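You operate a simulated robot arm through the tools that you are given. There is no shell and no other tool.

Carry out the task below with a simulated robot arm. There is one attempt and no reset: what you move stays moved.

JOB
Clear the sink, plug it and fill it to about the 5 L line.
Fine: its blue jug and sponge onto the drainer; plug it before it fills; tap off after; the rest stays. Set down upright: blue jug.
Where things are to end (x, y in the base frame): blue jug within 0.06 m of [0.42, -0.23]; blue sponge within 0.06 m of [0.56, -0.23].

Only the result counts: the job must be done as asked and must still hold three seconds after the hand-in. Knocking over, shifting, dropping, spilling or breaking anything else fails it.

ROBOT AND FRAMES
A 6-joint arm with a two-finger parallel gripper, fixed in place. Base frame: the origin is on the floor under the middle of its stand, x ahead of it, y to its left, z up. Readings come in m, degrees, newtons and seconds.
With the tool pointing down near the work surface it reaches from about 0.22 to 0.62 m from the base axis. Its first joint turns from -66.0 to 66.0 degrees. Payload 2.7 kg.
The TCP is the grasp point between the finger pads, 0.023 m short of the fingertips. In the tool frame z runs along the fingers and y along their closing line. Largest opening 0.094 m; finger width 0.038, thickness 0.01; the body of the gripper, 0.054 by 0.096 m, starts 0.039 m behind the TCP.
Orientation is that of the tool frame in the base frame, as [roll, pitch, yaw] about the fixed x, y, z axes, in that order (R = Rz(yaw) Ry(pitch) Rx(roll)). With the fingers straight down and closing along the base's y, the tool's x points along the base's -x, its y along +y and its z along -z.

CONTROLS
- The arm moves only by the tool move_arm. Its argument "deltas" is a list of rows, each a list of 3 entries, a list of its own where there are three numbers: the shift along the base's x, y, z in mm, then the turn, a rotation vector about the base's x, y, z in degrees, then the gripper command, from -1 (fully open) to 1 (shut), values between in proportion. In form: [[[x, y, z], [wx, wy, wz], fingers], ...]. A call has 1 to 20 rows; each row shifts and turns the commanded pose from where the row before left it. Each row takes 0.2 s and may step no farther than 0.05 m and 8.6 degrees from the row before; otherwise, or with a gripper value out of range, the whole call is refused. Where a pose cannot be reached the arm comes as near as it can. A force on the tool above 40 N (or 10 N above the force at the start of the call, whichever is more), or a blocked arm, ends the call early, and 0.2 s more pass. Each finger travels about 0.045 m/s and halts on what it meets, pressing with about 31 N; the grip force reading is that of the motor and also rises with nothing between the fingers. The clock runs only during rows and for 0.2 s after the last one: add rows that do not move to give the fingers time. The reply holds the time, the measured pose of the TCP, the force on the tool along the base axes, the opening and the grip force, in the units named above and with some noise, with the torque about the TCP (base axes, N m) and any sound that the robot's microphone picked up, and new pictures: "pictures" is both (left out), scene, wrist or none.
- Cameras (640 x 400 px; columns grow to the right, rows downward): "scene" is fixed at [0.0928, -0.4453, 1.4129]; the picture's right is [0.60, -0.80, 0.00], its down [-0.39, -0.29, -0.87] and it looks along [0.70, 0.52, -0.49] (base axes); focal length 215 px, centre (320, 200). "wrist" rides on the gripper at [0.086, 0.016, -0.074] in the tool frame; the picture's right is [-0.18, 0.98, 0.00], its down [-0.58, -0.11, -0.81] and it looks along [-0.79, -0.15, 0.59] (tool axes); focal length 243 px, centre (320, 200). There is no depth. A picture from a camera that has moved, and an enlarged one, comes with that camera's place and axes in the base frame and with its lens.
- enlarge(camera, box): a new picture of the part [left, top, right, bottom] of that camera's present view, enlarged. The clock stands still meanwhile.
- job_done(): hands the job in; it is judged then, once.

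Places have to be worked out from the pictures, the camera data and where the tool is seen. Open the gripper and draw the arm clear of the work before you hand the job in, unless the task says otherwise.

The tools are called after ">>>" as name(argument=value, ...) on one line, values as JSON. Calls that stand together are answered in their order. move_arm: Moves the arm, as the interface text tells. Its arguments: {"type":"object","properties":{"deltas":{"type":"array"},"pictures":{"type":"string","enum":["both","scene","wrist","none"]}},"required":["deltas"]} The other tools are called the same way: enlarge (camera, box) takes an enlarged picture of a part of a camera's view; job_done () hands the job in.

At the start:

```text
t: 0.0
tool_pos: [0.2532, -0.1485, 1.3244]
tool_rot: [180.0, 0.1, 180.0]
contact_force: [0.1, 0.6, 0.1]
ft_torque: [-0.01, 0.0, 0.03]
grip_width: 0.094
grasp_force: 0.1
```

scene: 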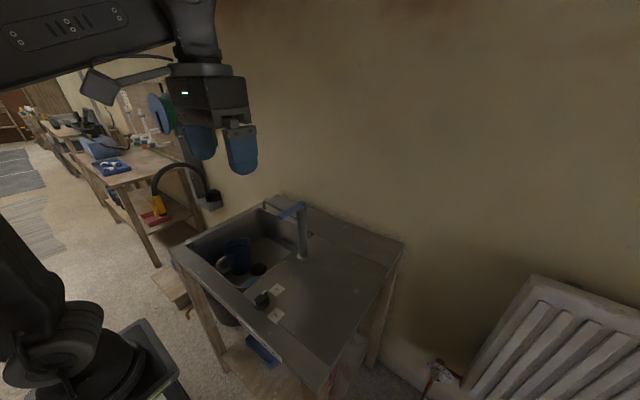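
wrist: 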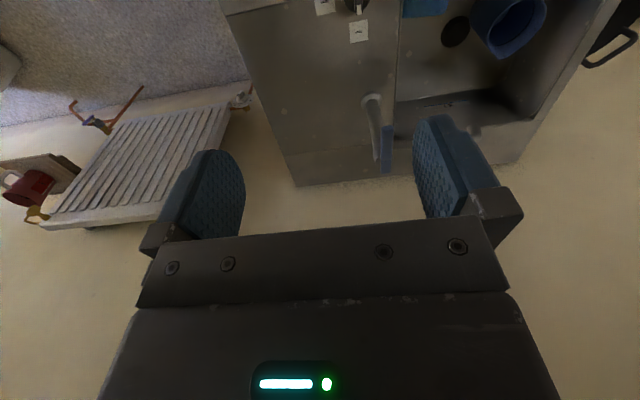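

I start by enlarging the views of the sink to find the jug, sponge, plug, tap and labels.

>>> enlarge(camera="scene", box=[160, 180, 420, 380])

>>> enlarge(camera="scene", box=[190, 190, 320, 340])

>>> enlarge(camera="wrist", box=[220, 0, 640, 200])

```text
2.00 times, centred on (290, 280) of scene
camera zoom: at [0.0928, -0.4453, 1.4129], right [0.6, -0.8, 0.0], down [-0.39, -0.29, -0.87], along [0.7, 0.52, -0.49], focal length 429 px, centre (380, 40)
```

zoom: 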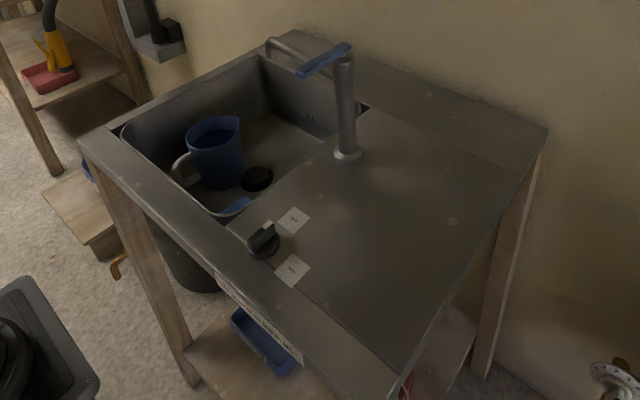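

```text
2.67 times, centred on (255, 265) of scene
camera zoom: at [0.0928, -0.4453, 1.4129], right [0.6, -0.8, 0.0], down [-0.39, -0.29, -0.87], along [0.7, 0.52, -0.49], focal length 573 px, centre (493, 27)
```

zoom: 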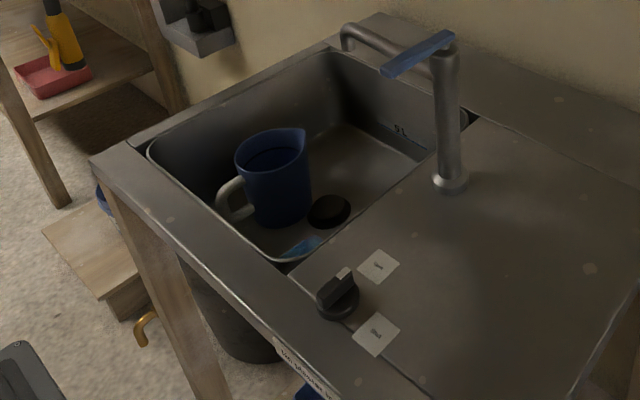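

```text
1.52 times, centred on (430, 100) of wrist
camera zoom: at [0.1664, -0.1329, 1.3976], right [0.18, 0.98, 0.0], down [0.58, -0.11, 0.81], along [0.79, -0.15, -0.59], focal length 370 px, centre (152, 352)
```

zoom: 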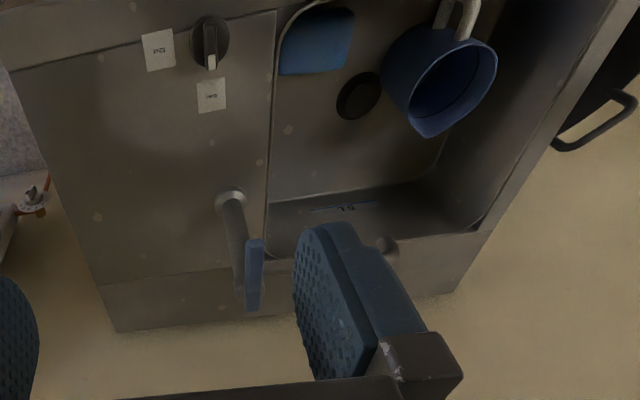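

I zoom in on the labels and knob.

>>> enlarge(camera="wrist", box=[300, 0, 400, 60])

>>> enlarge(camera="scene", box=[245, 270, 305, 330])

>>> enlarge(camera="scene", box=[230, 310, 340, 380])

>>> enlarge(camera="wrist", box=[380, 60, 540, 170])

```text
6.40 times, centred on (350, 30) of wrist
camera zoom: at [0.1664, -0.1329, 1.3976], right [0.18, 0.98, 0.0], down [0.58, -0.11, 0.81], along [0.79, -0.15, -0.59], focal length 1553 px, centre (128, 1288)
```

zoom: 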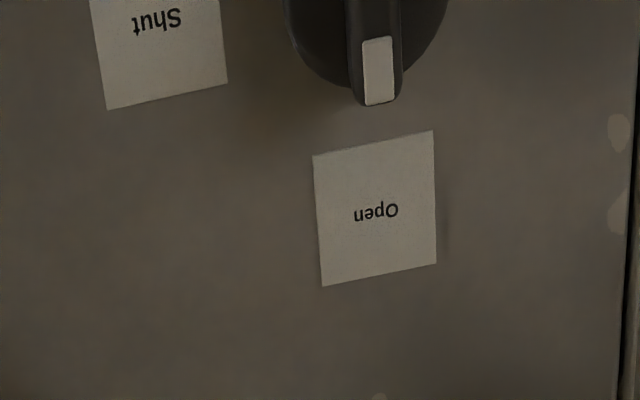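

```text
6.67 times, centred on (275, 300) of scene
camera zoom: at [0.0928, -0.4453, 1.4129], right [0.6, -0.8, 0.0], down [-0.39, -0.29, -0.87], along [0.7, 0.52, -0.49], focal length 1431 px, centre (620, -467)
```

zoom: 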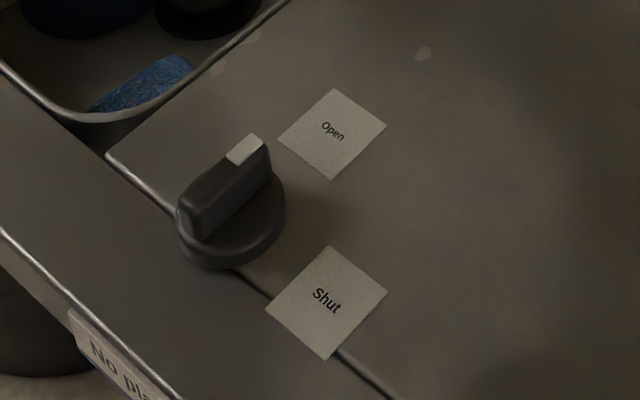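

```text
5.71 times, centred on (285, 345) of scene
camera zoom: at [0.0928, -0.4453, 1.4129], right [0.6, -0.8, 0.0], down [-0.39, -0.29, -0.87], along [0.7, 0.52, -0.49], focal length 1227 px, centre (520, -629)
```

zoom: 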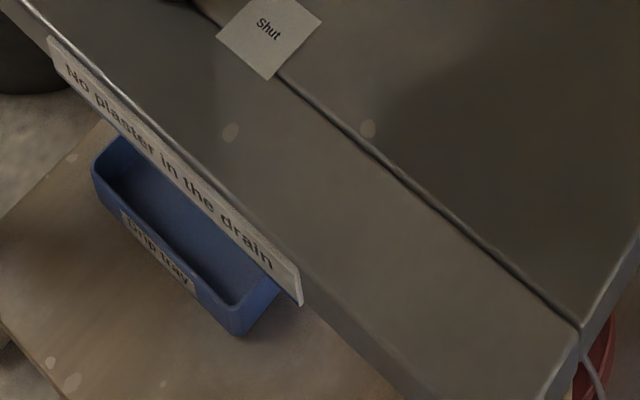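

```text
3.64 times, centred on (460, 115) of wrist
camera zoom: at [0.1664, -0.1329, 1.3976], right [0.18, 0.98, 0.0], down [0.58, -0.11, 0.81], along [0.79, -0.15, -0.59], focal length 882 px, centre (-189, 509)
```

zoom: 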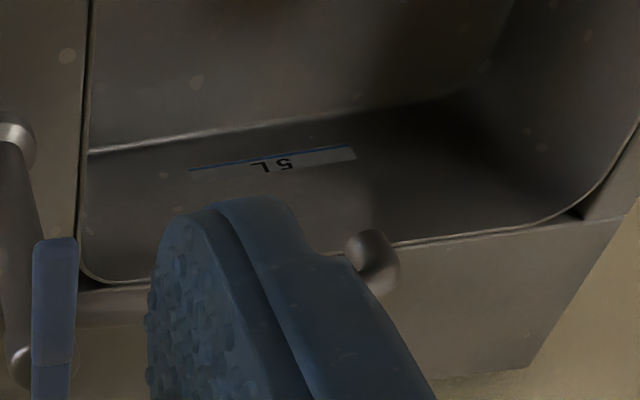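

The knob near (0.295,-0.10) is the plug control (Open/Shut), tap lever points toward the robot at about (0.41…0.495,-0.076,1.09). I look more closely at the jug, the sponge and the tap.

>>> enlarge(camera="wrist", box=[460, 0, 560, 63])

>>> enlarge(camera="scene", box=[210, 220, 290, 300])

>>> enlarge(camera="scene", box=[250, 180, 330, 260])

>>> enlarge(camera="scene", box=[60, 0, 280, 190])

```text
6.35 times, centred on (510, 32) of wrist
camera zoom: at [0.1664, -0.1329, 1.3976], right [0.18, 0.98, 0.0], down [0.58, -0.11, 0.81], along [0.79, -0.15, -0.59], focal length 1540 px, centre (-886, 1270)
```

zoom: 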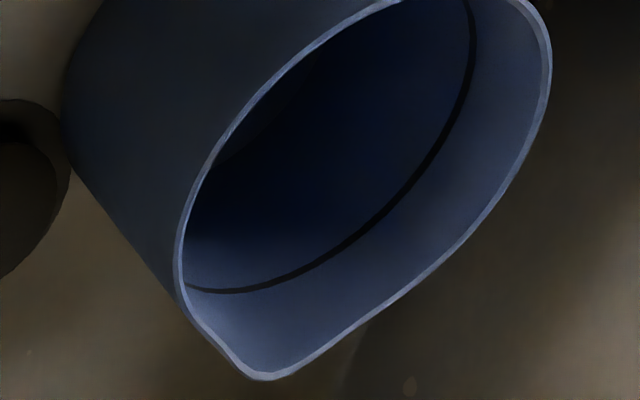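

```text
5.00 times, centred on (250, 260) of scene
camera zoom: at [0.0928, -0.4453, 1.4129], right [0.6, -0.8, 0.0], down [-0.39, -0.29, -0.87], along [0.7, 0.52, -0.49], focal length 1074 px, centre (670, -100)
```

zoom: 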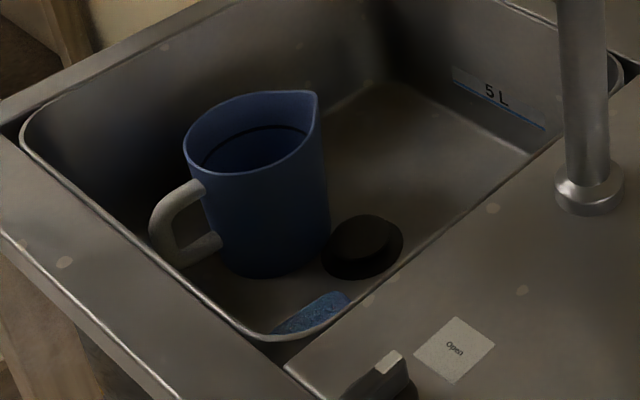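

```text
5.00 times, centred on (290, 220) of scene
camera zoom: at [0.0928, -0.4453, 1.4129], right [0.6, -0.8, 0.0], down [-0.39, -0.29, -0.87], along [0.7, 0.52, -0.49], focal length 1074 px, centre (470, 100)
```

zoom: 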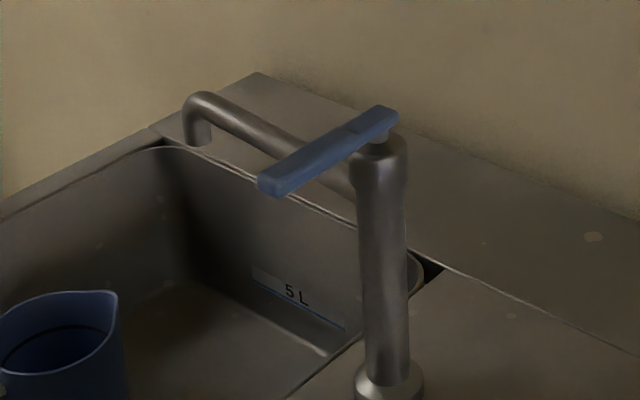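

```text
2.11 times, centred on (170, 95) of scene
camera zoom: at [0.0928, -0.4453, 1.4129], right [0.6, -0.8, 0.0], down [-0.39, -0.29, -0.87], along [0.7, 0.52, -0.49], focal length 452 px, centre (636, 421)
```

zoom: 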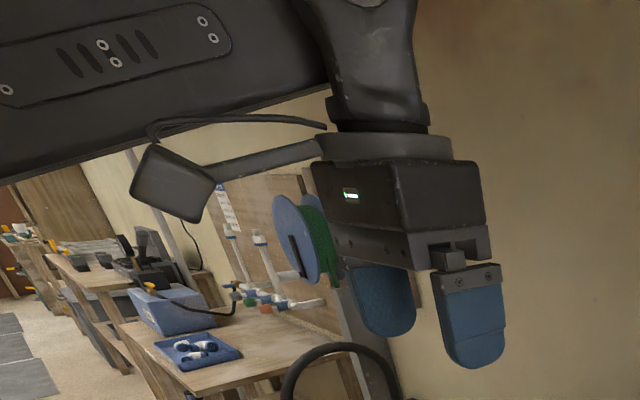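

I move the gripper to over the front of the sink, well left of the tap, to look down at jug, sponge and drain from closer.

>>> move_arm(deltas=[[[4, 37, -22], [0, 0, 0], -1], [[4, 37, -22], [0, 0, 0], -1], [[4, 37, -22], [0, 0, 0], -1], [[4, 37, -22], [0, 0, 0], -1], [[4, 37, -22], [0, 0, 0], -1], [[4, 37, -22], [0, 0, 0], -1], [[4, 37, -22], [0, 0, 0], -1], [[4, 37, -22], [0, 0, 0], -1], [[0, 37, -22], [0, 0, 0], -1], [[0, 0, 0], [0, 0, 0], -1]])

```text
t: 2.2
tool_pos: [0.2828, 0.1858, 1.1271]
tool_rot: [179.9, 0.0, -180.0]
contact_force: [0.6, -0.5, 0.0]
ft_torque: [0.0, -0.02, 0.0]
grip_width: 0.0939
grasp_force: 0.0
camera wrist: at [0.1969, 0.2019, 1.1998], right [0.18, 0.98, 0.0], down [0.58, -0.11, 0.81], along [0.79, -0.15, -0.59], focal length 243 px, centre (320, 200)
```

scene: 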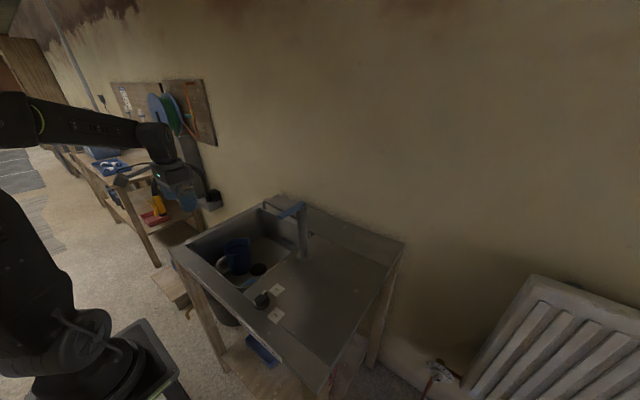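
wrist: 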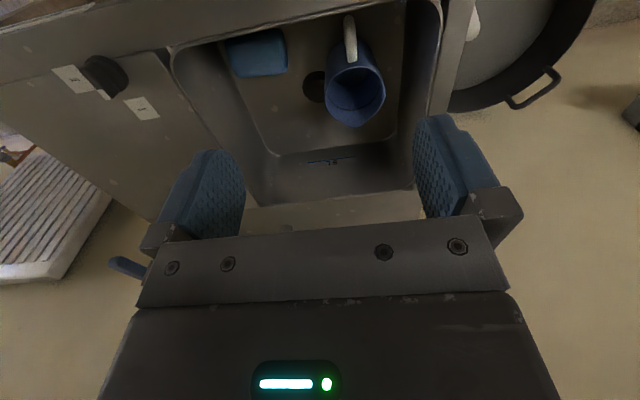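

The wrist camera now sees the sink from above; I zoom in on the jug, sponge and drain.

>>> enlarge(camera="wrist", box=[200, 0, 440, 150])

>>> enlarge(camera="wrist", box=[300, 0, 420, 130])

>>> enlarge(camera="wrist", box=[30, 20, 190, 130])

```text
2.67 times, centred on (320, 75) of wrist
camera zoom: at [0.1969, 0.2019, 1.1998], right [0.18, 0.98, 0.0], down [0.58, -0.11, 0.81], along [0.79, -0.15, -0.59], focal length 647 px, centre (320, 533)
```

zoom: 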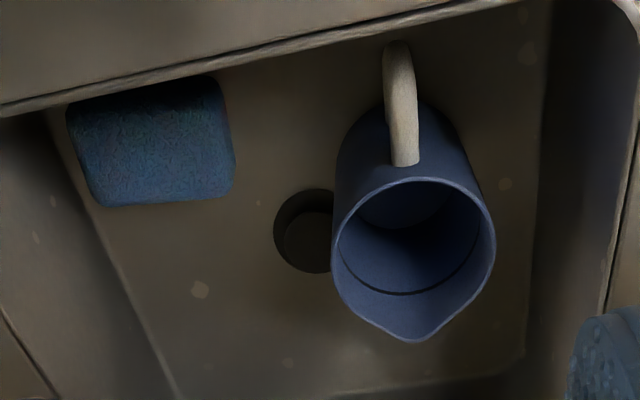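

```text
3.08 times, centred on (360, 65) of wrist
camera zoom: at [0.1969, 0.2019, 1.1998], right [0.18, 0.98, 0.0], down [0.58, -0.11, 0.81], along [0.79, -0.15, -0.59], focal length 746 px, centre (197, 615)
```

zoom: 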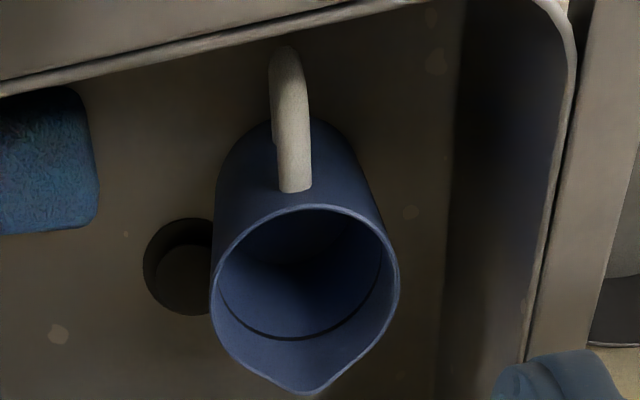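

```text
3.64 times, centred on (110, 75) of wrist
camera zoom: at [0.1969, 0.2019, 1.1998], right [0.18, 0.98, 0.0], down [0.58, -0.11, 0.81], along [0.79, -0.15, -0.59], focal length 882 px, centre (1084, 654)
```

zoom: 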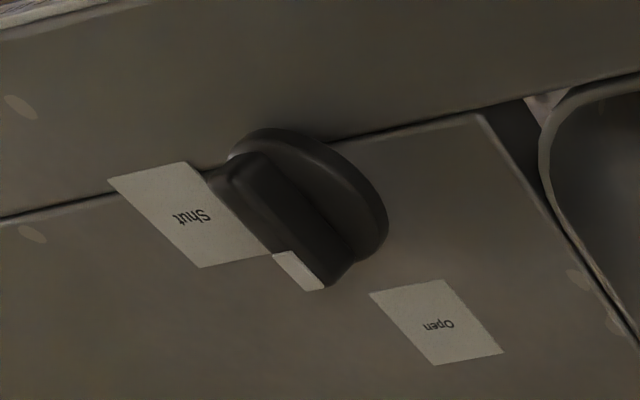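

The jug's centre is about (0.417, 0.216) with its rim at z≈0.82, and its handle points at the robot (x 0.33–0.375, y≈0.218, z 0.755–0.81). To keep the camera box off the sink front I turn the tool about 180° so that the camera sits on the far side.

>>> move_arm(deltas=[[[0, 0, 0], [0, 0, -8.5], -1], [[0, 0, 0], [0, 0, -8.5], -1], [[0, 0, 0], [0, 0, -8.5], -1], [[0, 0, 0], [0, 0, -8.5], -1], [[0, 0, 0], [0, 0, -8.5], -1], [[0, 0, 0], [0, 0, -8.5], -1], [[0, 0, 0], [0, 0, -8.5], -1], [[0, 0, 0], [0, 0, -8.5], -1], [[0, 0, 0], [0, 0, -8.5], -1], [[0, 0, 0], [0, 0, -8.5], -1], [[0, 0, 0], [0, 0, -5], -1]])

```text
t: 4.6
tool_pos: [0.2842, 0.1851, 1.1276]
tool_rot: [-179.9, 0.0, 89.9]
contact_force: [0.2, -0.9, -0.4]
ft_torque: [0.01, 0.04, -0.02]
grip_width: 0.0939
grasp_force: 0.0
camera wrist: at [0.3012, 0.2701, 1.1996], right [0.98, -0.19, 0.0], down [-0.11, -0.58, 0.81], along [-0.15, -0.79, -0.59], focal length 243 px, centre (320, 200)
```

scene: 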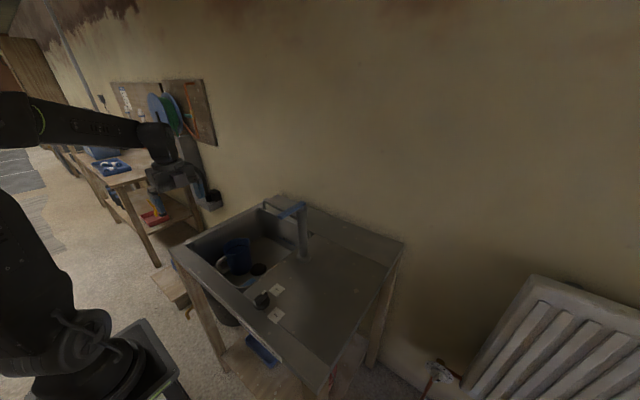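
wrist: 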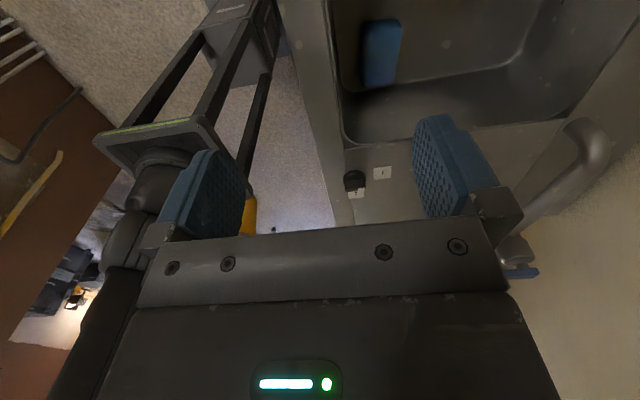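

This view from the left shows the sponge, tap and knob too; I zoom for measurements.

>>> enlarge(camera="wrist", box=[320, 0, 480, 100])

>>> enlarge(camera="wrist", box=[320, 140, 420, 210])

>>> enlarge(camera="wrist", box=[480, 100, 640, 290])

```text
4.00 times, centred on (400, 50) of wrist
camera zoom: at [0.3012, 0.2701, 1.1996], right [0.98, -0.19, 0.0], down [-0.11, -0.58, 0.81], along [-0.15, -0.79, -0.59], focal length 970 px, centre (0, 800)
```

zoom: 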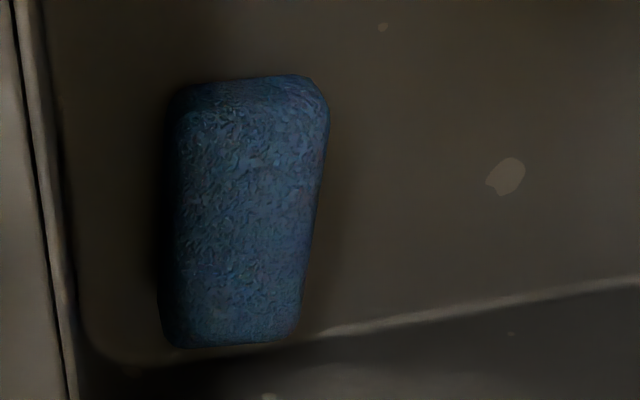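

```text
5.71 times, centred on (370, 175) of wrist
camera zoom: at [0.3012, 0.2701, 1.1996], right [0.98, -0.19, 0.0], down [-0.11, -0.58, 0.81], along [-0.15, -0.79, -0.59], focal length 1386 px, centre (34, 343)
```

zoom: 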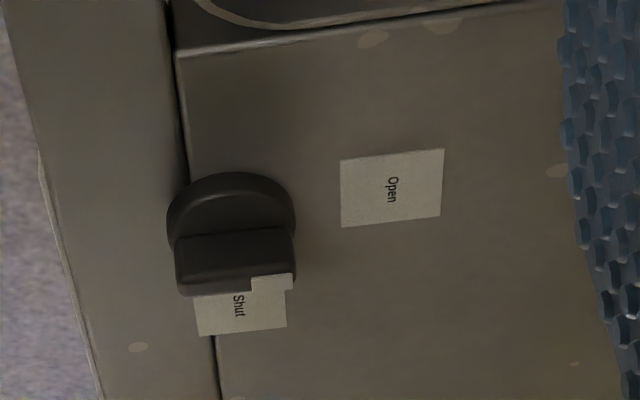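

```text
2.11 times, centred on (560, 195) of wrist
camera zoom: at [0.3012, 0.2701, 1.1996], right [0.98, -0.19, 0.0], down [-0.11, -0.58, 0.81], along [-0.15, -0.79, -0.59], focal length 511 px, centre (-185, 210)
```

zoom: 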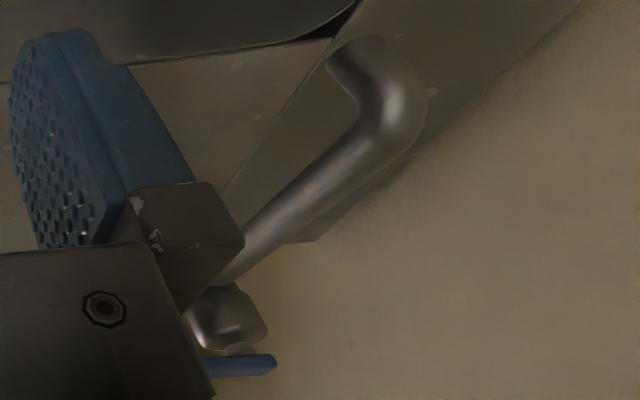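

Sponge centre is about (0.372, 0.05), roughly 65 mm wide in x and 100 mm long in y. I continue the turn to bring the camera to the far side.

>>> move_arm(deltas=[[[0, 0, 0], [0, 0, -8.5], -1], [[0, 0, 0], [0, 0, -8.5], -1], [[0, 0, 0], [0, 0, -8.5], -1], [[0, 0, 0], [0, 0, -8.5], -1], [[0, 0, 0], [0, 0, -8.5], -1], [[0, 0, 0], [0, 0, -8.5], -1], [[0, 0, 0], [0, 0, -8.5], -1], [[0, 0, 0], [0, 0, -8.5], -1], [[0, 0, 0], [0, 0, -8.5], -1], [[0, 0, 0], [0, 0, -8.5], -1], [[0, 0, 0], [0, 0, -5], -1]])

```text
t: 7.0
tool_pos: [0.3558, -0.0889, 1.112]
tool_rot: [-179.4, -0.1, 0.7]
contact_force: [-0.6, 0.7, 0.1]
ft_torque: [0.02, -0.01, 0.02]
grip_width: 0.0941
grasp_force: 0.0
out of reach, approached as far as the arm can: row 5, 6, 7, 8, 9, 10, 11
camera wrist: at [0.442, -0.1048, 1.1853], right [-0.17, -0.98, -0.01], down [-0.58, 0.09, 0.81], along [-0.79, 0.15, -0.59], focal length 243 px, centre (320, 200)
```

scene: 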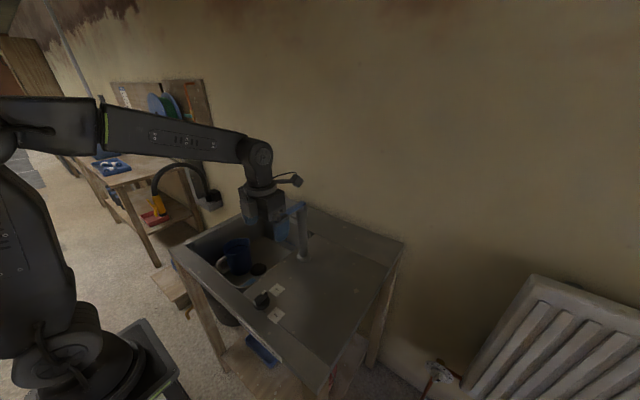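
wrist: 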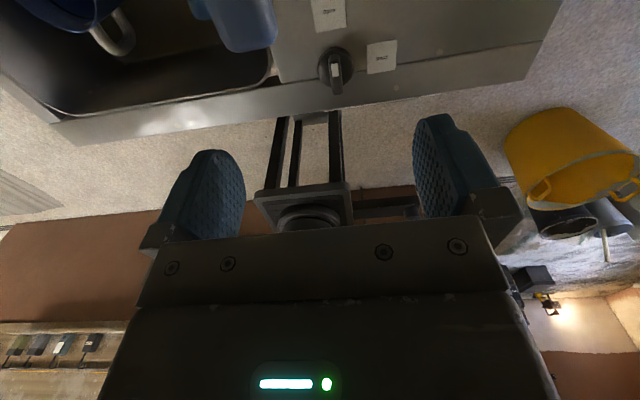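

The last turn hit a wrist joint limit and the arm swung sideways near the tap lever without contact (forces near zero). I first raise straight up to get clear before undoing the turn.

>>> move_arm(deltas=[[[0, 0, 30], [0, 0, 0], -1], [[0, 0, 30], [0, 0, 0], -1], [[0, 0, 30], [0, 0, 0], -1]])

```text
t: 7.8
tool_pos: [0.3559, -0.0936, 1.2023]
tool_rot: [-179.9, 0.0, 0.2]
contact_force: [0.5, 0.1, -0.7]
ft_torque: [-0.01, 0.0, 0.01]
grip_width: 0.0942
grasp_force: 0.1
out of reach, approached as far as the arm can: row 1
camera wrist: at [0.4422, -0.1109, 1.276], right [-0.18, -0.98, 0.0], down [-0.58, 0.11, 0.81], along [-0.79, 0.15, -0.59], focal length 243 px, centre (320, 200)
```

scene: 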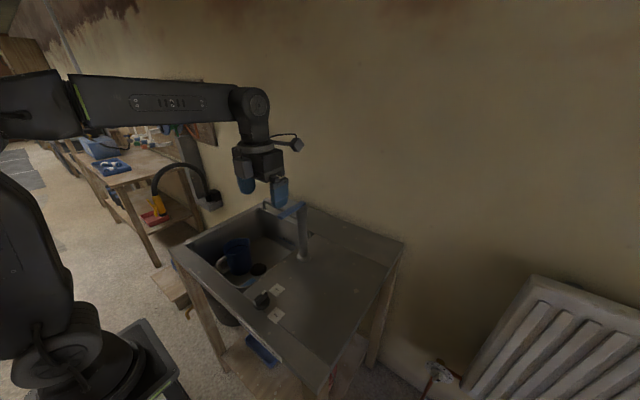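
wrist: 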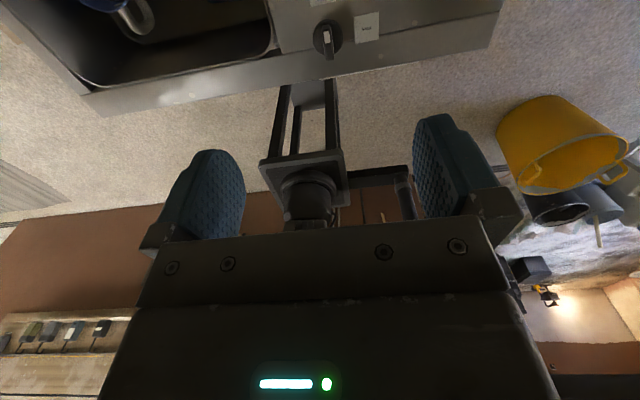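

The commanded pose follows the reached one, good. Now I turn back the other way (to about 30° past the original orientation) while moving left over the sink at a safe height.

>>> move_arm(deltas=[[[-3, 5, 0], [0, 0, 8.5], -1], [[-3, 5, 0], [0, 0, 8.5], -1], [[-3, 5, 0], [0, 0, 8.5], -1], [[-3, 5, 0], [0, 0, 8.5], -1], [[-3, 5, 0], [0, 0, 8.5], -1], [[-3, 10, 0], [0, 0, 8.5], -1], [[-3, 10, 0], [0, 0, 8.5], -1], [[-3, 10, 0], [0, 0, 8.5], -1], [[0, 10, 0], [0, 0, 8.5], -1], [[0, 10, 0], [0, 0, 8.5], -1], [[0, 10, 0], [0, 0, 8.5], -1], [[0, 10, 0], [0, 0, 8.5], -1], [[0, 10, 0], [0, 0, 8.5], -1], [[0, 10, 0], [0, 0, 8.5], -1], [[0, 10, 0], [0, 0, 8.5], -1], [[0, 10, 0], [0, 0, 8.5], -1], [[0, 10, 0], [0, 0, 8.5], -1], [[0, 10, 0], [0, 0, 8.5], -1], [[0, 10, 0], [0, 0, 8.5], -1], [[0, 10, 0], [0, 0, 8.5], -1]], pictures="none")

>>> move_arm(deltas=[[[0, 15, -10], [0, 0, 8], -1], [[0, 15, -10], [0, 0, 8], -1], [[0, 15, -10], [0, 0, 8], -1], [[0, 0, -10], [0, 0, 8], -1], [[0, 0, -10], [0, 0, 8], -1], [[0, 0, 0], [0, 0, 0], -1]])

```text
t: 12.0
tool_pos: [0.3318, 0.0808, 1.2016]
tool_rot: [-180.0, 0.1, 170.1]
contact_force: [-0.2, 0.2, -0.8]
ft_torque: [-0.01, -0.05, 0.02]
grip_width: 0.0939
grasp_force: 0.0
```

```text
t: 13.4
tool_pos: [0.3329, 0.1259, 1.1509]
tool_rot: [179.9, 0.0, -149.9]
contact_force: [-0.5, -0.6, -0.3]
ft_torque: [0.01, -0.02, 0.02]
grip_width: 0.0939
grasp_force: 0.2
camera wrist: at [0.2493, 0.0961, 1.2245], right [-0.33, 0.94, 0.0], down [0.56, 0.2, 0.81], along [0.76, 0.27, -0.59], focal length 243 px, centre (320, 200)
```

scene: 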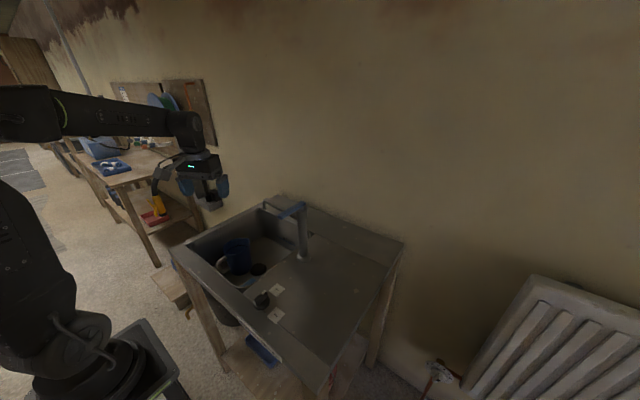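
wrist: 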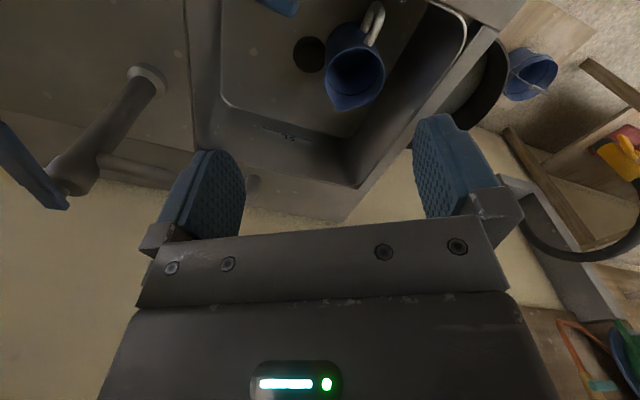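

The tool is now at the orientation I want. I zoom on the jug and the tap from this side.

>>> enlarge(camera="wrist", box=[280, 0, 420, 120])

>>> enlarge(camera="wrist", box=[0, 50, 280, 225])

```text
3.33 times, centred on (350, 60) of wrist
camera zoom: at [0.2493, 0.0961, 1.2245], right [-0.33, 0.94, 0.0], down [0.56, 0.2, 0.81], along [0.76, 0.27, -0.59], focal length 809 px, centre (220, 667)
```

zoom: 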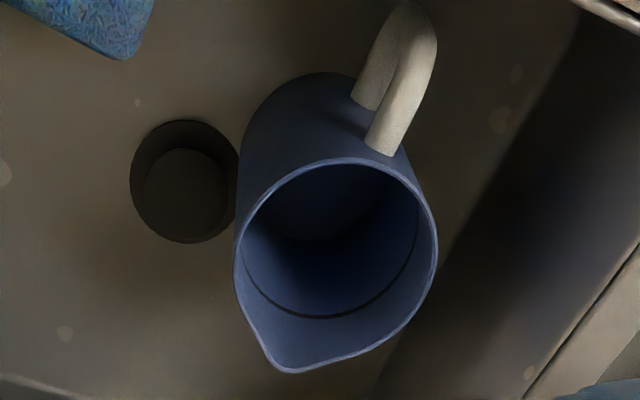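

```text
2.29 times, centred on (140, 138) of wrist
camera zoom: at [0.2493, 0.0961, 1.2245], right [-0.33, 0.94, 0.0], down [0.56, 0.2, 0.81], along [0.76, 0.27, -0.59], focal length 555 px, centre (731, 343)
```

zoom: 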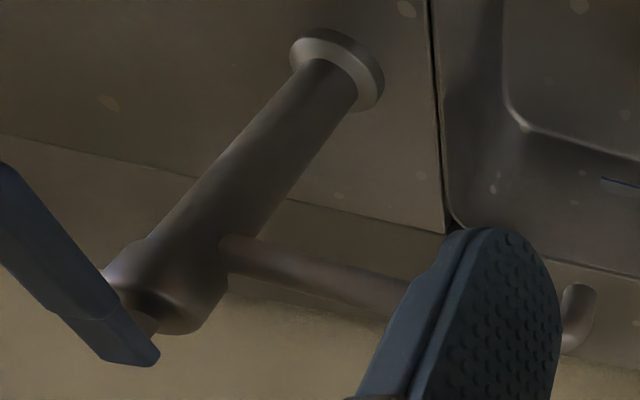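

The jug rim is about 0.10 m across, so I will pinch its right-hand wall near the rim (clear of spout and handle). I move to above that wall point, with the fingers half open, stopping 10 cm above the rim.

>>> move_arm(deltas=[[[13, 6, -25], [0, 0, 0], -0.28], [[13, 6, -25], [0, 0, 0], -0.28], [[13, 6, -25], [0, 0, 0], -0.28], [[13, 6, -25], [0, 0, 0], -0.28], [[13, 6, -25], [0, 0, 0], -0.28], [[13, 6, -25], [0, 0, 0], -0.28], [[13, 6, -25], [0, 0, 0], -0.28], [[14, 6, -25], [0, 0, 0], -0.28], [[0, 0, 0], [0, 0, 0], -0.28], [[0, 0, 0], [0, 0, 0], -0.28]])

```text
t: 15.6
tool_pos: [0.4395, 0.1735, 0.954]
tool_rot: [-180.0, 0.0, -150.1]
contact_force: [-0.8, -0.6, 0.7]
ft_torque: [-0.01, -0.02, 0.01]
grip_width: 0.0601
grasp_force: 0.0
camera wrist: at [0.3554, 0.1437, 1.0273], right [-0.33, 0.94, 0.0], down [0.56, 0.2, 0.81], along [0.76, 0.27, -0.59], focal length 243 px, centre (320, 200)
```

scene: 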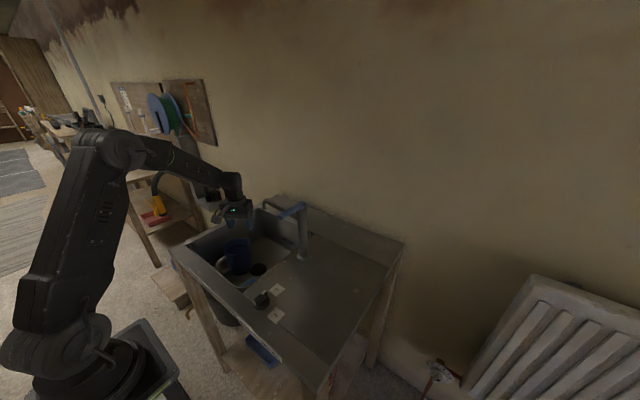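
wrist: 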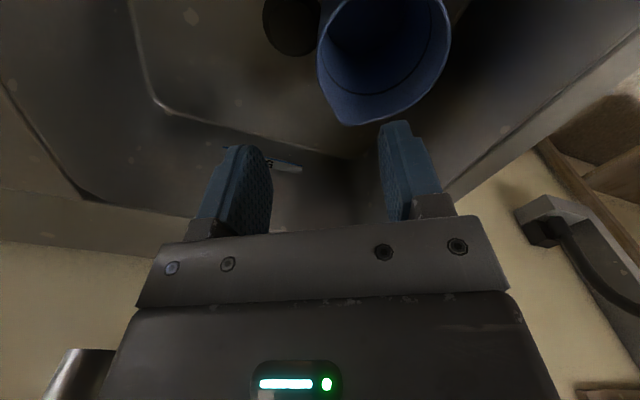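

The point directly below the TCP at rim height should appear near (320, 58) in the wrist picture, and the jug's rim edge is there. I zoom in to verify.

>>> enlarge(camera="wrist", box=[240, 0, 480, 150])

```text
2.67 times, centred on (360, 75) of wrist
camera zoom: at [0.3554, 0.1437, 1.0273], right [-0.33, 0.94, 0.0], down [0.56, 0.2, 0.81], along [0.76, 0.27, -0.59], focal length 647 px, centre (213, 533)
```

zoom: 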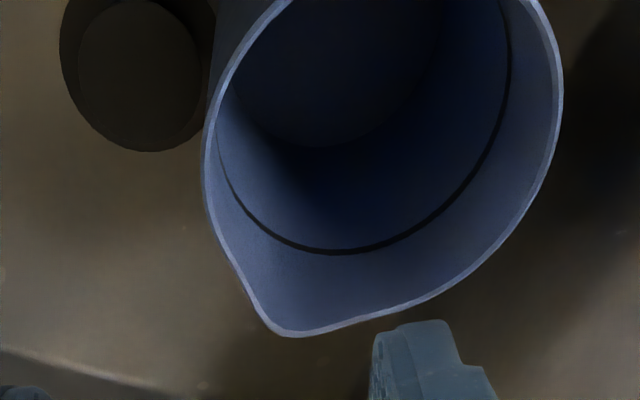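

Wall, fingers and TCP line up within about 1–2 mm. I lower straight down so the fingers straddle the wall (TCP ≈ 0.80).

>>> move_arm(deltas=[[[0, 0, -22], [0, 0, 0], -0.28], [[0, 0, -22], [0, 0, 0], -0.28], [[0, 0, -22], [0, 0, 0], -0.28], [[0, 0, -22], [0, 0, 0], -0.28], [[0, 0, -22], [0, 0, 0], -0.28], [[0, 0, -22], [0, 0, 0], -0.28], [[0, 0, -20], [0, 0, 0], -0.28], [[0, 0, 0], [0, 0, 0], -0.28]])

```text
t: 17.4
tool_pos: [0.4355, 0.1749, 0.8007]
tool_rot: [-180.0, -0.1, -150.0]
contact_force: [-1.1, 0.3, -0.3]
ft_torque: [0.0, -0.01, -0.01]
grip_width: 0.0603
grasp_force: 0.1
camera wrist: at [0.3526, 0.1452, 0.8733], right [-0.33, 0.94, 0.0], down [0.56, 0.2, 0.81], along [0.76, 0.27, -0.59], focal length 243 px, centre (320, 200)
```

scene: 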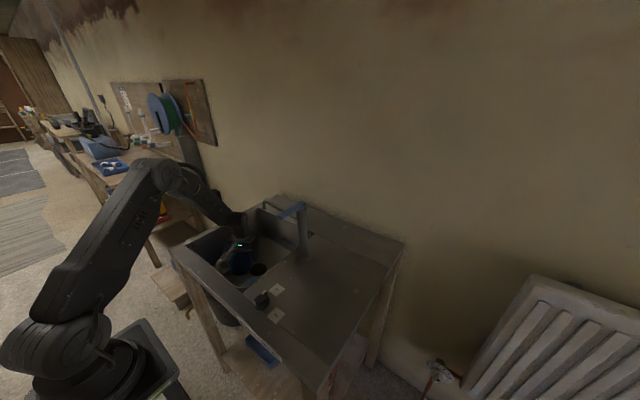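
wrist: 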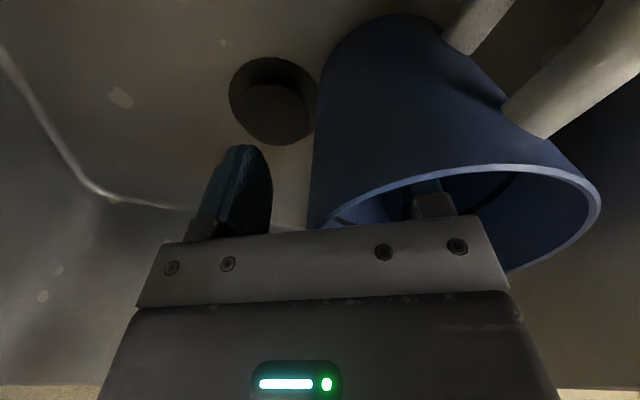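

The jug wall sits between the fingers, inner finger inside. I close the gripper.

>>> move_arm(deltas=[[[0, 0, 0], [0, 0, 0], 1], [[0, 0, 0], [0, 0, 0], 1], [[0, 0, 0], [0, 0, 0], 1], [[0, 0, 0], [0, 0, 0], 1], [[0, 0, 0], [0, 0, 0], 1], [[0, 0, 0], [0, 0, 0], 1]])

```text
t: 18.8
tool_pos: [0.4364, 0.1756, 0.8009]
tool_rot: [-180.0, 0.1, -149.9]
contact_force: [0.8, 1.2, 16.0]
ft_torque: [1.08, 1.01, -0.04]
grip_width: 0.0116
grasp_force: 30.8
camera wrist: at [0.3529, 0.1454, 0.8743], right [-0.33, 0.94, 0.0], down [0.56, 0.2, 0.81], along [0.76, 0.27, -0.59], focal length 243 px, centre (320, 200)
```

scene: 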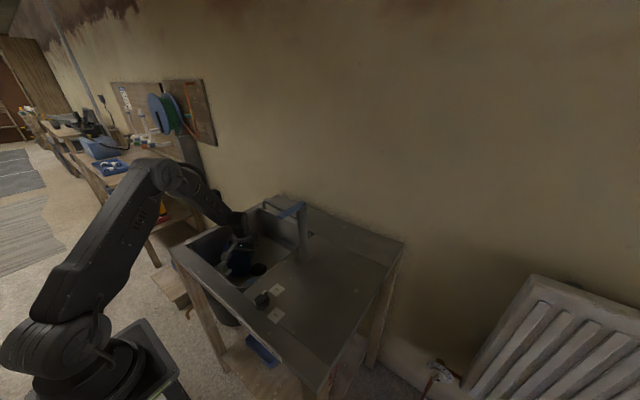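
wrist: 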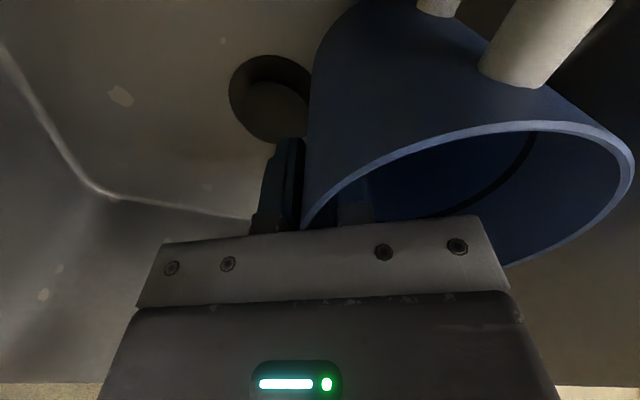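

The grip holds (11.6 mm), but the tapered wall aligned with the pads so the jug tipped a few degrees with its far base edge pressing the floor (16 N). I lift a little to relieve that and read its weight.

>>> move_arm(deltas=[[[0, 0, 4], [0, 0, 0], 1], [[0, 0, 4], [0, 0, 0], 1], [[0, 0, 4], [0, 0, 0], 1], [[0, 0, 4], [0, 0, 0], 1], [[0, 0, 0], [0, 0, 0], 1]])

>>> enlarge(camera="scene", box=[200, 190, 300, 290])

```text
t: 20.0
tool_pos: [0.4363, 0.1744, 0.8176]
tool_rot: [-180.0, 0.0, -150.0]
contact_force: [-0.3, 0.5, -1.8]
ft_torque: [-0.06, -0.04, -0.04]
grip_width: 0.0115
grasp_force: 31.0
camera wrist: at [0.3531, 0.1447, 0.8898], right [-0.33, 0.94, 0.0], down [0.56, 0.2, 0.81], along [0.76, 0.27, -0.59], focal length 243 px, centre (320, 200)
```

scene: 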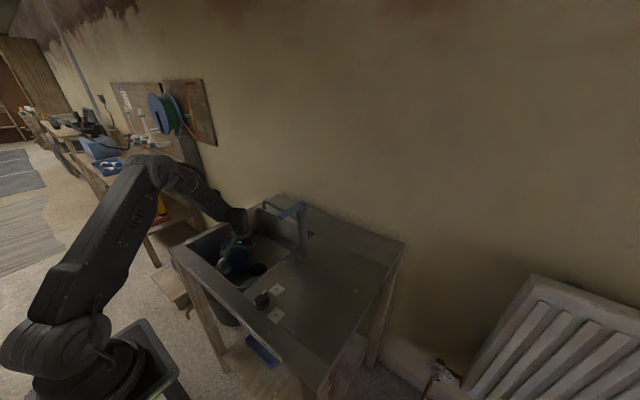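
wrist: 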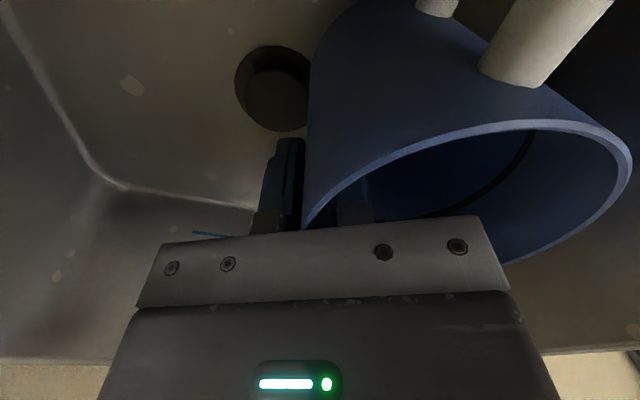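

```text
4.00 times, centred on (250, 240) of scene
camera zoom: at [0.0928, -0.4453, 1.4129], right [0.6, -0.8, 0.0], down [-0.39, -0.29, -0.87], along [0.7, 0.52, -0.49], focal length 859 px, centre (600, 40)
```

zoom: 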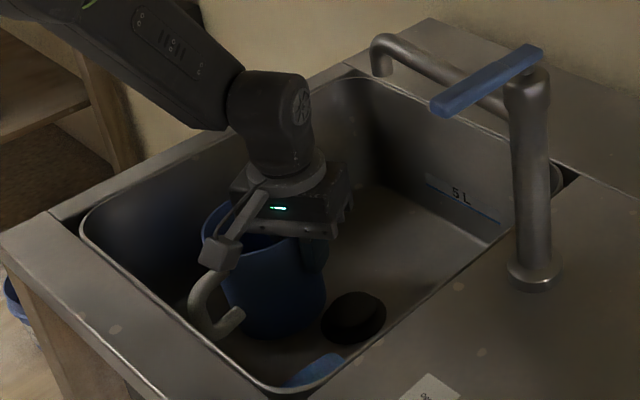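

The jug weighs about 0.18 kg (empty) and hangs freely. I lift it straight up clear of the sink and higher, above the tap lever height.

>>> move_arm(deltas=[[[0, 0, 15], [0, 0, 0], 1], [[0, 0, 25], [0, 0, 0], 1], [[0, 0, 25], [0, 0, 0], 1], [[0, 0, 25], [0, 0, 0], 1], [[0, 0, 25], [0, 0, 0], 1], [[0, 0, 25], [0, 0, 0], 1], [[-5, 0, 25], [0, 0, 0], 1], [[-5, 0, 25], [0, 0, 0], 1], [[-5, 0, 25], [0, 0, 0], 1], [[-5, 0, 25], [0, 0, 0], 1], [[-5, 0, 25], [0, 0, 0], 1], [[-5, 0, 25], [0, 0, 0], 1], [[-5, 0, 25], [0, 0, 0], 1], [[-5, 0, 25], [0, 0, 0], 1], [[-5, 0, 25], [0, 0, 0], 1], [[-5, 0, 25], [0, 0, 0], 1], [[-5, 0, 25], [0, 0, 0], 1], [[0, 0, 15], [0, 0, 0], 1], [[0, 0, 0], [0, 0, 0], 1]])

```text
t: 24.0
tool_pos: [0.3815, 0.1722, 1.2463]
tool_rot: [179.9, 0.0, -150.0]
contact_force: [0.4, 0.3, -1.2]
ft_torque: [-0.05, -0.02, -0.01]
grip_width: 0.0115
grasp_force: 31.0
camera wrist: at [0.298, 0.1435, 1.32], right [-0.33, 0.94, 0.0], down [0.56, 0.2, 0.81], along [0.76, 0.27, -0.59], focal length 243 px, centre (320, 200)
```

scene: 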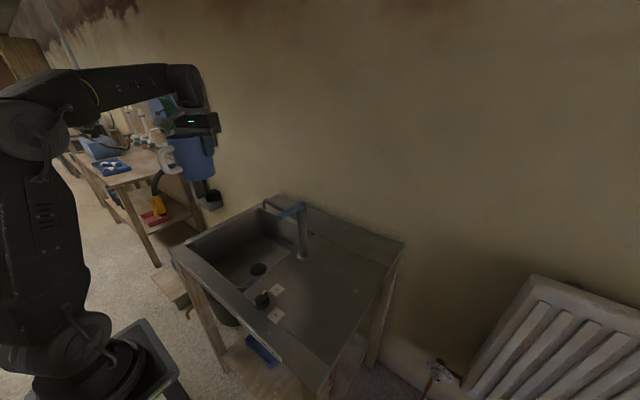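
wrist: 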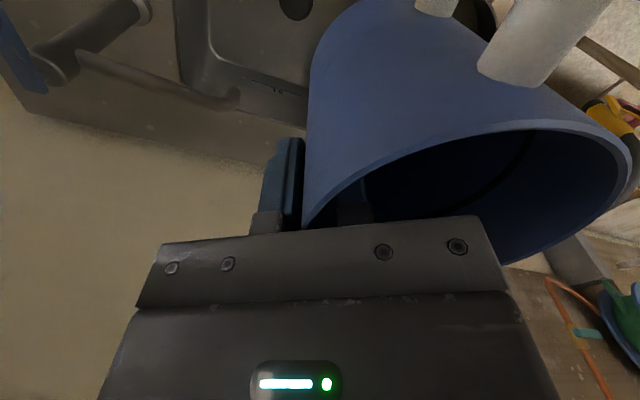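

The jug's bottom is at about z=1.14, above the lever (≈1.1). I retract slightly and carry it across to the drainer side, then forward over the target.

>>> move_arm(deltas=[[[-15, -10, 5], [0, 0, 0], 1], [[-15, -25, 5], [0, 0, 0], 1], [[0, -30, 0], [0, 0, 0], 1], [[0, -30, 0], [0, 0, 0], 1], [[0, -30, 0], [0, 0, 0], 1], [[0, -30, 0], [0, 0, 0], 1], [[0, -30, 0], [0, 0, 0], 1], [[0, -30, 0], [0, 0, 0], 1], [[0, -30, 0], [0, 0, 0], 1], [[0, -30, 0], [0, 0, 0], 1], [[0, -30, 0], [0, 0, 0], 1], [[0, -30, 0], [0, 0, 0], 1], [[0, -30, 0], [0, 0, 0], 1], [[5, -30, 0], [0, 0, 0], 1], [[20, -25, 0], [0, 0, 0], 1], [[25, -20, 0], [0, 0, 0], 1], [[25, -3, 0], [0, 0, 0], 1], [[18, 0, 0], [0, 0, 0], 1], [[0, 0, 0], [0, 0, 0], 1]])

```text
t: 28.0
tool_pos: [0.4433, -0.2686, 1.255]
tool_rot: [-179.8, 0.0, -150.0]
contact_force: [-0.1, 0.1, -1.3]
ft_torque: [-0.06, -0.08, 0.01]
grip_width: 0.0116
grasp_force: 31.0
camera wrist: at [0.3606, -0.2983, 1.3278], right [-0.33, 0.94, 0.0], down [0.56, 0.2, 0.81], along [0.76, 0.27, -0.59], focal length 243 px, centre (320, 200)
```

scene: 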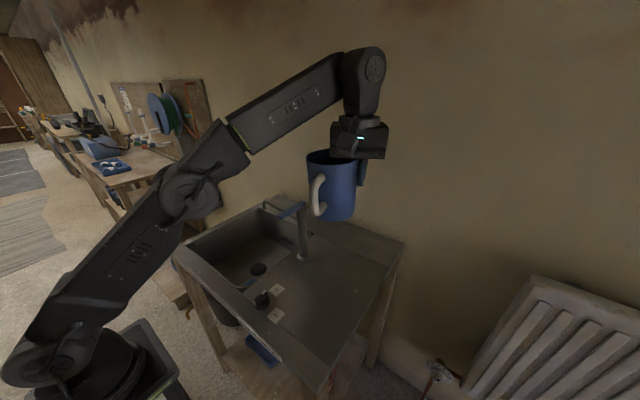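
wrist: 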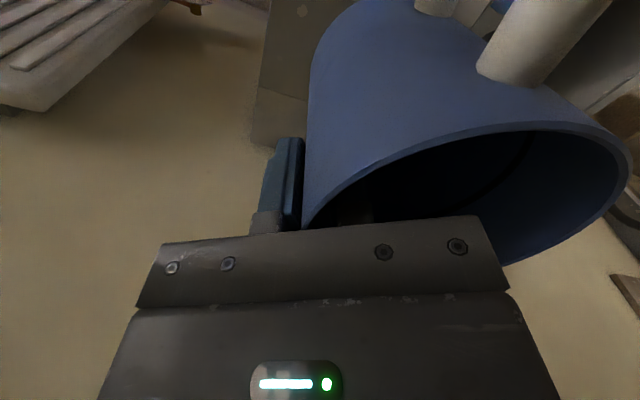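

Jug is over the drainer side. I check its tilt and position before lowering.

>>> enlarge(camera="scene", box=[270, 110, 400, 240])

```text
3.08 times, centred on (335, 175) of scene
camera zoom: at [0.0929, -0.4453, 1.4128], right [0.6, -0.8, 0.0], down [-0.39, -0.29, -0.87], along [0.7, 0.52, -0.49], focal length 661 px, centre (274, 277)
```

zoom: 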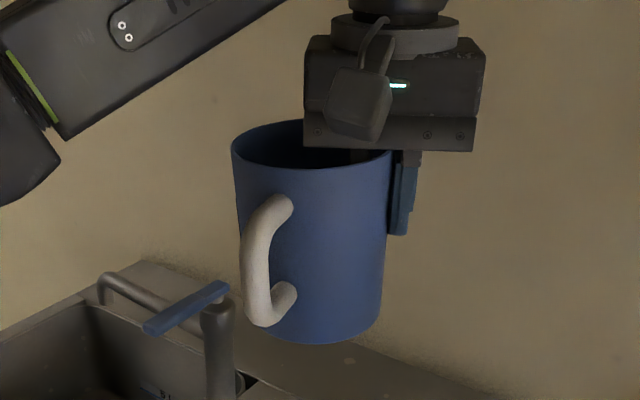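

I rotate the tool by 3° to bring the jug level and lower it to just above the drainer.

>>> move_arm(deltas=[[[0, 0, -20], [2.6, 1.5, 0], 1], [[0, 0, -25], [0, 0, 0], 1], [[0, 0, -25], [0, 0, 0], 1], [[0, 0, -25], [0, 0, 0], 1], [[0, 0, -25], [0, 0, 0], 1], [[0, 0, -25], [0, 0, 0], 1], [[0, 0, -25], [0, 0, 0], 1], [[0, 0, -25], [0, 0, 0], 1], [[0, 0, -25], [0, 0, 0], 1], [[0, 0, -20], [0, 0, 0], 1], [[0, 0, 0], [0, 0, 0], 1]])

>>> enlarge(camera="scene", box=[270, 180, 400, 310])

```text
t: 30.4
tool_pos: [0.4444, -0.2727, 1.0167]
tool_rot: [177.0, 0.0, -150.0]
contact_force: [-0.2, 0.0, -1.4]
ft_torque: [-0.04, -0.07, -0.01]
grip_width: 0.0115
grasp_force: 30.4
camera wrist: at [0.363, -0.3057, 1.0906], right [-0.33, 0.94, 0.05], down [0.58, 0.16, 0.8], along [0.75, 0.29, -0.6], focal length 243 px, centre (320, 200)
```

scene: 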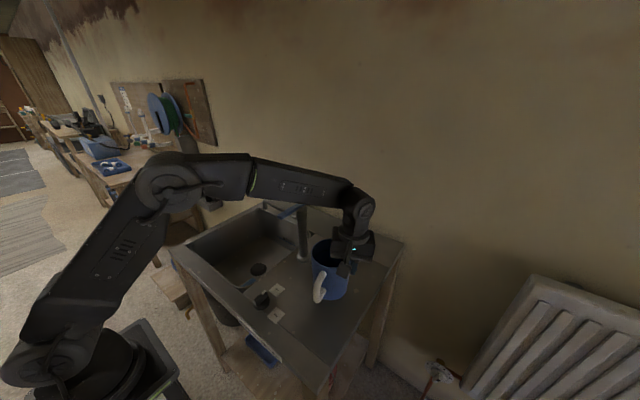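
wrist: 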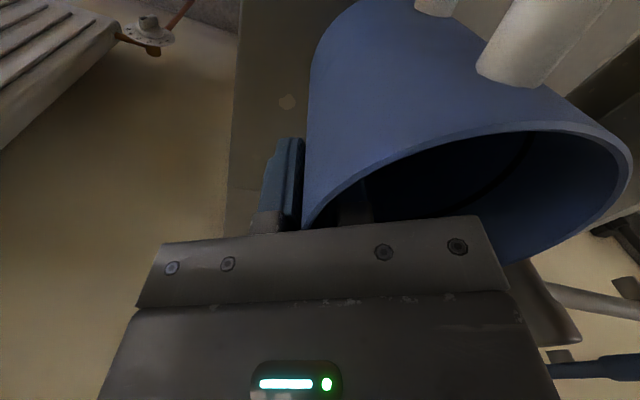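

```text
3.08 times, centred on (335, 245) of scene
camera zoom: at [0.0928, -0.4453, 1.4128], right [0.6, -0.8, 0.0], down [-0.39, -0.29, -0.87], along [0.7, 0.52, -0.49], focal length 661 px, centre (274, 62)
```

zoom: 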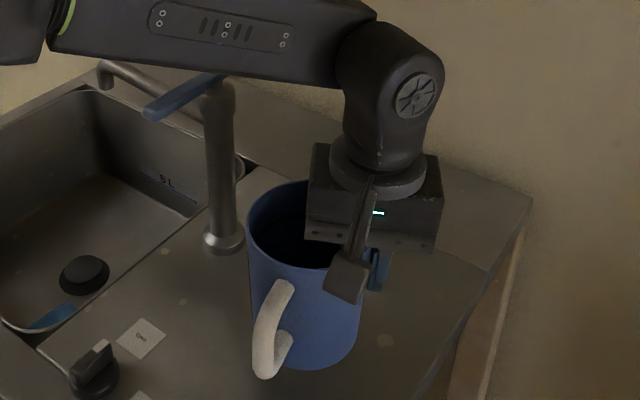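

The jug looks level and well placed; I lower gently in small steps to find the drainer surface.

>>> move_arm(deltas=[[[0, 0, -6], [0, 0, 0], 1], [[0, 0, -6], [0, 0, 0], 1], [[0, 0, -6], [0, 0, 0], 1], [[0, 0, -4], [0, 0, 0], 1], [[0, 0, 0], [0, 0, 0], 1]], pictures="none")

```text
t: 31.6
tool_pos: [0.4449, -0.2688, 0.9943]
tool_rot: [177.1, -0.1, -150.0]
contact_force: [1.3, 0.5, -1.1]
ft_torque: [-0.04, -0.05, -0.01]
grip_width: 0.0115
grasp_force: 31.0
```

No contact yet; continuing down in 2 mm steps.

>>> move_arm(deltas=[[[0, 0, -2], [0, 0, 0], 1], [[0, 0, -2], [0, 0, 0], 1], [[0, 0, -1], [0, 0, 0], 1], [[0, 0, 0], [0, 0, 0], 1]], pictures="none")

```text
t: 32.6
tool_pos: [0.4452, -0.2698, 0.9886]
tool_rot: [177.0, 0.0, -149.9]
contact_force: [0.3, 0.0, -1.2]
ft_torque: [-0.03, -0.03, 0.02]
grip_width: 0.0117
grasp_force: 30.9
```

Still hanging free (−1.2 N); a few more small steps.

>>> move_arm(deltas=[[[0, 0, -2], [0, 0, 0], 1], [[0, 0, -1], [0, 0, 0], 1], [[0, 0, -1], [0, 0, 0], 1], [[0, 0, 0], [0, 0, 0], 1]], pictures="none")

```text
t: 33.6
tool_pos: [0.4445, -0.2692, 0.9867]
tool_rot: [177.0, 0.0, -149.9]
contact_force: [0.2, 0.3, -2.2]
ft_torque: [-0.02, -0.05, -0.02]
grip_width: 0.0114
grasp_force: 31.1
```

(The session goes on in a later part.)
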